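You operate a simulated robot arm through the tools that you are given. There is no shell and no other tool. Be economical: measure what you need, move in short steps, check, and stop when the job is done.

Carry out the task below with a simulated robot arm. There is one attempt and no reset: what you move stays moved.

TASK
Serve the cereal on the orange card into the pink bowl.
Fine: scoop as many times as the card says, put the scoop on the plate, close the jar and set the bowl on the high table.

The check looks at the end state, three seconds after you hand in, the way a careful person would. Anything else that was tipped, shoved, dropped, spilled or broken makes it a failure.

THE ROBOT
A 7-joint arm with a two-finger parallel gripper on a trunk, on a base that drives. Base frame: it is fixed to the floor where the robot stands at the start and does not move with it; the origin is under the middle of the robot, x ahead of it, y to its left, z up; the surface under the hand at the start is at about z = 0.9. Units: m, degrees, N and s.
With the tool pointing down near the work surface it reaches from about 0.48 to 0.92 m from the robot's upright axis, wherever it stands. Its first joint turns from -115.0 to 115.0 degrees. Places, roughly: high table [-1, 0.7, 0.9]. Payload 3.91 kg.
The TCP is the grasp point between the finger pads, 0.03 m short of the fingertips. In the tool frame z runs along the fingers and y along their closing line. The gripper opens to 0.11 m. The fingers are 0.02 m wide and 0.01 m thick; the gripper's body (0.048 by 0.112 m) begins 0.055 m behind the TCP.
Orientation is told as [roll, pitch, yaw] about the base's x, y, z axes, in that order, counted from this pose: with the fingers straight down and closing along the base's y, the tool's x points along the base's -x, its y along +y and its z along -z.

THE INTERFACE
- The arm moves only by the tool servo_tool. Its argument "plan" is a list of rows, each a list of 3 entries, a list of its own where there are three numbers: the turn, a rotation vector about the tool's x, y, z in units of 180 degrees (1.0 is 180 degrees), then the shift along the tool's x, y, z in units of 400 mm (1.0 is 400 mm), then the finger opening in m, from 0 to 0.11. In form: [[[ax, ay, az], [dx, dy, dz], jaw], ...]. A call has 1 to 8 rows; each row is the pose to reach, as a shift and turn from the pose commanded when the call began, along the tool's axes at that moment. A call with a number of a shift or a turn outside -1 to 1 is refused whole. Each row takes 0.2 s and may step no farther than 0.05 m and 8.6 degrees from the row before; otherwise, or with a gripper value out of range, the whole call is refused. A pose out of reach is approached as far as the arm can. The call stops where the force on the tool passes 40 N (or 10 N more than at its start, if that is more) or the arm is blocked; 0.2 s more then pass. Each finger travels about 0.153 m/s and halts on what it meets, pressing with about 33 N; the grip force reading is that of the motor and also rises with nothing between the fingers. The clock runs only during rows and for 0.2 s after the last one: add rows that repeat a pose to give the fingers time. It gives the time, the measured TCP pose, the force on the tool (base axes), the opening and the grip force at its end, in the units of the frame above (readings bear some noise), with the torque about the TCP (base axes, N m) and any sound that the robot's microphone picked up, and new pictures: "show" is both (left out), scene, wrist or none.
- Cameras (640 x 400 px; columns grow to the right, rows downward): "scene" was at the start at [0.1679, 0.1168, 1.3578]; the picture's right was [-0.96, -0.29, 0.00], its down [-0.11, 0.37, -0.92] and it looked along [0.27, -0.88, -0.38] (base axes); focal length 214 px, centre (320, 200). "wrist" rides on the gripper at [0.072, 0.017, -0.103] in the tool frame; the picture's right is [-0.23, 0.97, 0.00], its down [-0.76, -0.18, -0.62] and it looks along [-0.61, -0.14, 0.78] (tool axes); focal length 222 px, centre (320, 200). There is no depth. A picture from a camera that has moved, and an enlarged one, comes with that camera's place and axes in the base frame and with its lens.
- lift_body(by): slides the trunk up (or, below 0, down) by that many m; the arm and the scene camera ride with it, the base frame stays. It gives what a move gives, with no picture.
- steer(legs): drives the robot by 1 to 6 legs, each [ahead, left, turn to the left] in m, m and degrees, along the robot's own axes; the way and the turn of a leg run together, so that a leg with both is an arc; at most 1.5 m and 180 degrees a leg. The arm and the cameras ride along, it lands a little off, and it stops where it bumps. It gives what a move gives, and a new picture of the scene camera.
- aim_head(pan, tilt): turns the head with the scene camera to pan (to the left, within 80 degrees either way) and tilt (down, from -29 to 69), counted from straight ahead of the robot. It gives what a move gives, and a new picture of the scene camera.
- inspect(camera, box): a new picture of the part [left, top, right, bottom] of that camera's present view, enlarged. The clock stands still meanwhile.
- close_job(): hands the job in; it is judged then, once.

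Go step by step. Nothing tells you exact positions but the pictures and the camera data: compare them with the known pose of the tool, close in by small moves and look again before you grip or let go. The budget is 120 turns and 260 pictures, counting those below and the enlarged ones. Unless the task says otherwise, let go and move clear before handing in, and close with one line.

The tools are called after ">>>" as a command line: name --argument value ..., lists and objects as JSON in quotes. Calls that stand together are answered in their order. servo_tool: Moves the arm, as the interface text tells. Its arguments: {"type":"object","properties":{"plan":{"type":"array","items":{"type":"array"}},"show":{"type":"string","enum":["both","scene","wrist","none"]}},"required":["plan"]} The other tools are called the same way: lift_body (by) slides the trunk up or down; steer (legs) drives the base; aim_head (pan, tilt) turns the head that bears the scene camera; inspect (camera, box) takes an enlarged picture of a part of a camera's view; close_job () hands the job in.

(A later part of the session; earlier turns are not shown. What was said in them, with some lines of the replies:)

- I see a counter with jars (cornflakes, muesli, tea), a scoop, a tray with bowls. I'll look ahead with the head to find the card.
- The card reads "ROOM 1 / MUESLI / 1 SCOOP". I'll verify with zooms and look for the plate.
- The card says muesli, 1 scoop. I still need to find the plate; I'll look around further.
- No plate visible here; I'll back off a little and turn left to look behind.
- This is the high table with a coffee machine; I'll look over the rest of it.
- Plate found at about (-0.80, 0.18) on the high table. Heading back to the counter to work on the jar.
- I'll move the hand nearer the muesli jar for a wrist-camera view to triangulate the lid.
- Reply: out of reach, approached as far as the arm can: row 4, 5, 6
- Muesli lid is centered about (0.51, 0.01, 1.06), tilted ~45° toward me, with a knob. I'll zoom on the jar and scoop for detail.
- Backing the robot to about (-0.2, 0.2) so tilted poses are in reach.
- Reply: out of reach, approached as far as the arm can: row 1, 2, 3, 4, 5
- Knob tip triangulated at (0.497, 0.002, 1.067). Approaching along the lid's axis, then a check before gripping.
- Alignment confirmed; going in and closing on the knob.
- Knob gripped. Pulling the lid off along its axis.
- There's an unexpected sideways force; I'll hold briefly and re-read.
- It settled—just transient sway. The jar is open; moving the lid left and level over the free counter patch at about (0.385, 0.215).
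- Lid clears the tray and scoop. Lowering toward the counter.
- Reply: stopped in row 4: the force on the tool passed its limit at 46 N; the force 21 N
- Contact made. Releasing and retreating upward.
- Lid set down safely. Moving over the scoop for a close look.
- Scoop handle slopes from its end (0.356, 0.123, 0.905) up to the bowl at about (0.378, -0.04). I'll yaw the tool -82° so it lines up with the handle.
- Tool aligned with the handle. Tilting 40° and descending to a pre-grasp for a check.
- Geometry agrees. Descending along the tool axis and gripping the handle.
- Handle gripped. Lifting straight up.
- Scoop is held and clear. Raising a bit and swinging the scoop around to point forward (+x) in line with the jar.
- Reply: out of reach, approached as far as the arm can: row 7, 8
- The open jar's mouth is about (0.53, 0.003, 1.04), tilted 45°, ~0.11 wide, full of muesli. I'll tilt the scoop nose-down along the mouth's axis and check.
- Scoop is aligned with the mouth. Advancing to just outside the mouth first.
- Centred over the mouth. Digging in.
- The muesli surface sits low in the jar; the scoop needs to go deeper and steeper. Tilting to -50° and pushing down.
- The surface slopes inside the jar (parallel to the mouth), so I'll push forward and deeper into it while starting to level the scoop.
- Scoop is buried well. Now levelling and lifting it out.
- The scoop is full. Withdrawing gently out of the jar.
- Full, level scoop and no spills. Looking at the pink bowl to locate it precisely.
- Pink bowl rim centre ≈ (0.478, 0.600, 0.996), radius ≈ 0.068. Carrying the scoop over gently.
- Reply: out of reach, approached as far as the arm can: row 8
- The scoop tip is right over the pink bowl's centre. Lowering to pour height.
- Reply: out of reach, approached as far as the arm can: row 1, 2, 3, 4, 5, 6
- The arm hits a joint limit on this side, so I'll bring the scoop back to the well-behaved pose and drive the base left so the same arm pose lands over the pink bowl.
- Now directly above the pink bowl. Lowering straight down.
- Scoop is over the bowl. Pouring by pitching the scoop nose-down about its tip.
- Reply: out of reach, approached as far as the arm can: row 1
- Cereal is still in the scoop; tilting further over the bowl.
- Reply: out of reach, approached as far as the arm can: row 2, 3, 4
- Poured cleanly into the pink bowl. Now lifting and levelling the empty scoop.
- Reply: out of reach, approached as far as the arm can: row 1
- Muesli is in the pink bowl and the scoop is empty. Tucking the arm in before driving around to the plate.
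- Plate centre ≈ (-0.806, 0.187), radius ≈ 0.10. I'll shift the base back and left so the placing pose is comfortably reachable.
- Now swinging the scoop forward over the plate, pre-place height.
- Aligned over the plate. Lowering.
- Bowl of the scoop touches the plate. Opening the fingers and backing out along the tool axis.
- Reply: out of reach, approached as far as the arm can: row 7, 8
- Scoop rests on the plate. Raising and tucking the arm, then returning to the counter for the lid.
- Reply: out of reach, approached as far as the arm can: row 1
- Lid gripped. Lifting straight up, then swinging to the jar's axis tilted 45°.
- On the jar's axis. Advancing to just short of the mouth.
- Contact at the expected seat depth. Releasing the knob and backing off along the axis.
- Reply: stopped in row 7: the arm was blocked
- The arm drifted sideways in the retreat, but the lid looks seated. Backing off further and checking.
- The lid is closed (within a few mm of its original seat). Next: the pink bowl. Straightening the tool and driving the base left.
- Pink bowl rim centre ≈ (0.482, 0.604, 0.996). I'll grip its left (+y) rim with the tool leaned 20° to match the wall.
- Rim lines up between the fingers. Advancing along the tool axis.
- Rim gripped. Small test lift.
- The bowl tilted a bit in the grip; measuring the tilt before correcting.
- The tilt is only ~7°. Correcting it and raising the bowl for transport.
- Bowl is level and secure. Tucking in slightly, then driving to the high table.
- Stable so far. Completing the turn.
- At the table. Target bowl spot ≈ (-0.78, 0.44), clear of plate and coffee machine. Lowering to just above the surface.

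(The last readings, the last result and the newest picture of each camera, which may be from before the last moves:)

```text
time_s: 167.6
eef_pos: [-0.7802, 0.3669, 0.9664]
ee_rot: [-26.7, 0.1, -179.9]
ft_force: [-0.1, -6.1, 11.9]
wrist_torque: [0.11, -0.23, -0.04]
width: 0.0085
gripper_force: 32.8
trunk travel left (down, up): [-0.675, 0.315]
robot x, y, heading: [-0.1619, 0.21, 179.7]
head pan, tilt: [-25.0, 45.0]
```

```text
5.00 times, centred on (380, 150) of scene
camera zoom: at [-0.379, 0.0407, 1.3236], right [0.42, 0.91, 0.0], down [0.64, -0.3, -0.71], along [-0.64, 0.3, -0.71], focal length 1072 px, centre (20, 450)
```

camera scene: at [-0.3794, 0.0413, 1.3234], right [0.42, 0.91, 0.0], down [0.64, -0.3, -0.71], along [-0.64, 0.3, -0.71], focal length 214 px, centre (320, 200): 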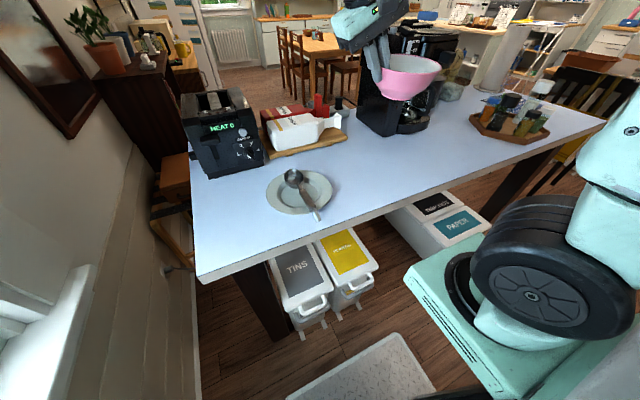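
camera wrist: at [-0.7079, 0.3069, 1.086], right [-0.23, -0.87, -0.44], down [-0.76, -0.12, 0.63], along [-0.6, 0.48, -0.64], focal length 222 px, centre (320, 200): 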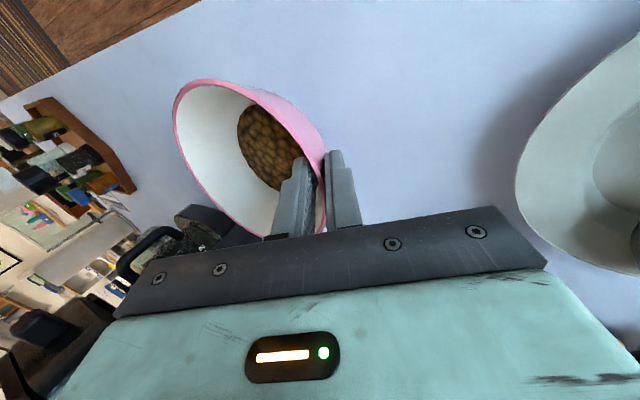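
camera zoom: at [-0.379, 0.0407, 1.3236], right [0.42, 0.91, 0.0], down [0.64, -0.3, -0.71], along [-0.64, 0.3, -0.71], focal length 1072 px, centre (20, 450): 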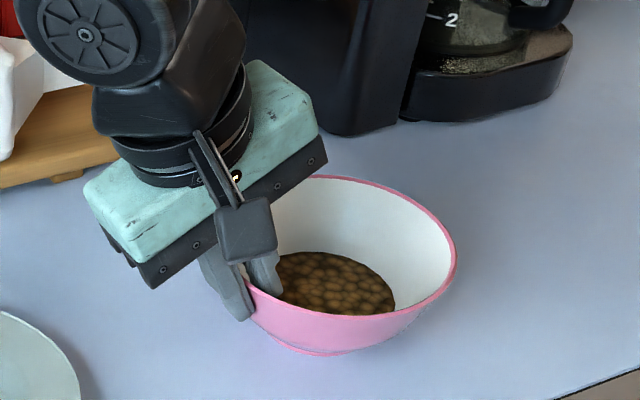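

Contact with the table. Opening slowly and backing out along the tool axis.

>>> servo_tool --plan '[[[0, 0, 0], [0, 0, 0], 0.012], [[0, 0, 0], [0, 0, 0], 0.02], [[0, 0, 0], [0, 0, 0], 0.035], [[0, 0, 0], [0, 0, 0], 0.045], [[0, 0, 0], [0, 0, -0.04], 0.045], [[0, 0, 0], [0, 0, -0.1], 0.045], [[0, 0, 0], [0, 0, -0.2], 0.045], [[0, 0, 0], [0, 0, -0.3], 0.045]]' --show "wrist"

>>> inspect --camera "scene" --box '[240, 60, 460, 240]'

```text
time_s: 169.4
eef_pos: [-0.7803, 0.3141, 1.0726]
ee_rot: [-26.8, 0.2, 180.1]
ft_force: [0.1, -0.6, 0.4]
wrist_torque: [0.05, -0.03, -0.01]
width: 0.045
gripper_force: 0.1
trunk travel left (down, up): [-0.675, 0.315]
robot x, y, heading: [-0.1658, 0.2085, 180.1]
head pan, tilt: [-25.0, 45.0]
camera wrist: at [-0.7076, 0.2522, 1.1579], right [-0.23, -0.87, -0.44], down [-0.76, -0.12, 0.63], along [-0.6, 0.48, -0.64], focal length 222 px, centre (320, 200)
```

wrist: 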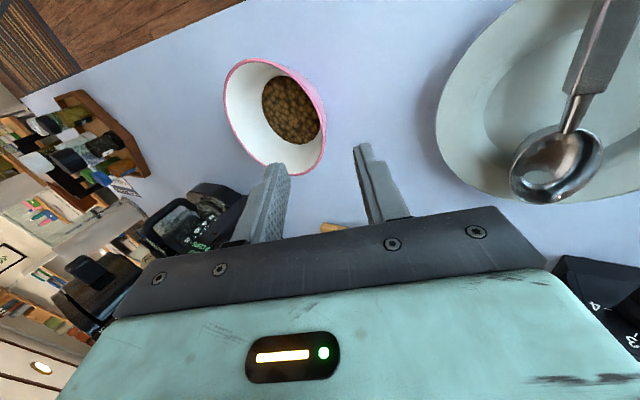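

```text
2.22 times, centred on (350, 150) of scene
camera zoom: at [-0.3796, 0.0413, 1.3233], right [0.42, 0.91, 0.0], down [0.64, -0.3, -0.71], along [-0.64, 0.3, -0.71], focal length 477 px, centre (253, 311)
```

zoom: 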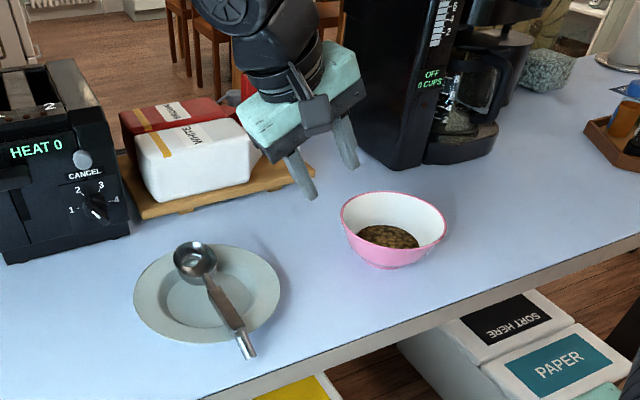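

Bowl stands level on the high table. Raising the arm clear.

>>> servo_tool --plan '[[[0, 0, 0], [0.05, -0.04, -0.08], 0.045], [[0, 0, 0], [0.1, -0.08, -0.16], 0.045], [[0, 0, 0], [0.15, -0.12, -0.24], 0.045], [[0, 0, 0], [0.2, -0.16, -0.32], 0.045], [[0, 0, 0], [0.2, -0.16, -0.32], 0.045]]' --show "scene"

```text
time_s: 170.6
eef_pos: [-0.6962, 0.3169, 1.217]
ee_rot: [-26.8, 0.3, 180.0]
ft_force: [0.3, 0.5, 0.1]
wrist_torque: [-0.03, 0.01, 0.02]
width: 0.0451
gripper_force: 0.1
trunk travel left (down, up): [-0.675, 0.315]
robot x, y, heading: [-0.1631, 0.2113, 179.5]
head pan, tilt: [-25.0, 45.0]
camera scene: at [-0.3794, 0.0411, 1.3234], right [0.42, 0.91, 0.0], down [0.64, -0.3, -0.71], along [-0.64, 0.3, -0.71], focal length 214 px, centre (320, 200)
```

scene: 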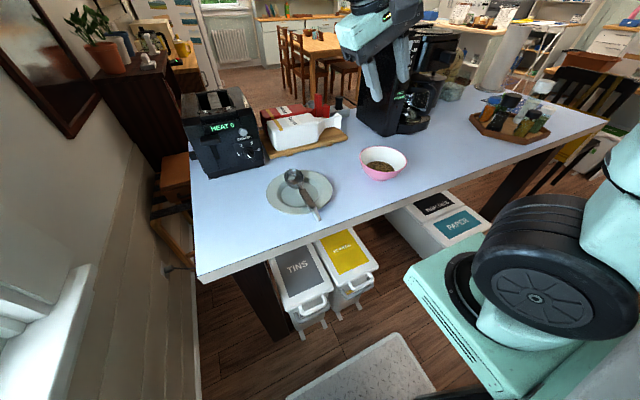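

One scoop of muesli is in the pink bowl on the high table, the scoop is on the plate, the jar is closed, and the arm is clear.

>>> close_job

```text
The job is handed in.
```

I served one scoop of muesli into the pink bowl, as the card said, and handed the job in. The bowl stands on the high table, the scoop is on the plate and the muesli jar is closed. I saw no spills or knocked items in the pictures. My last close look at the jar was just after I closed it, not right before handing in.
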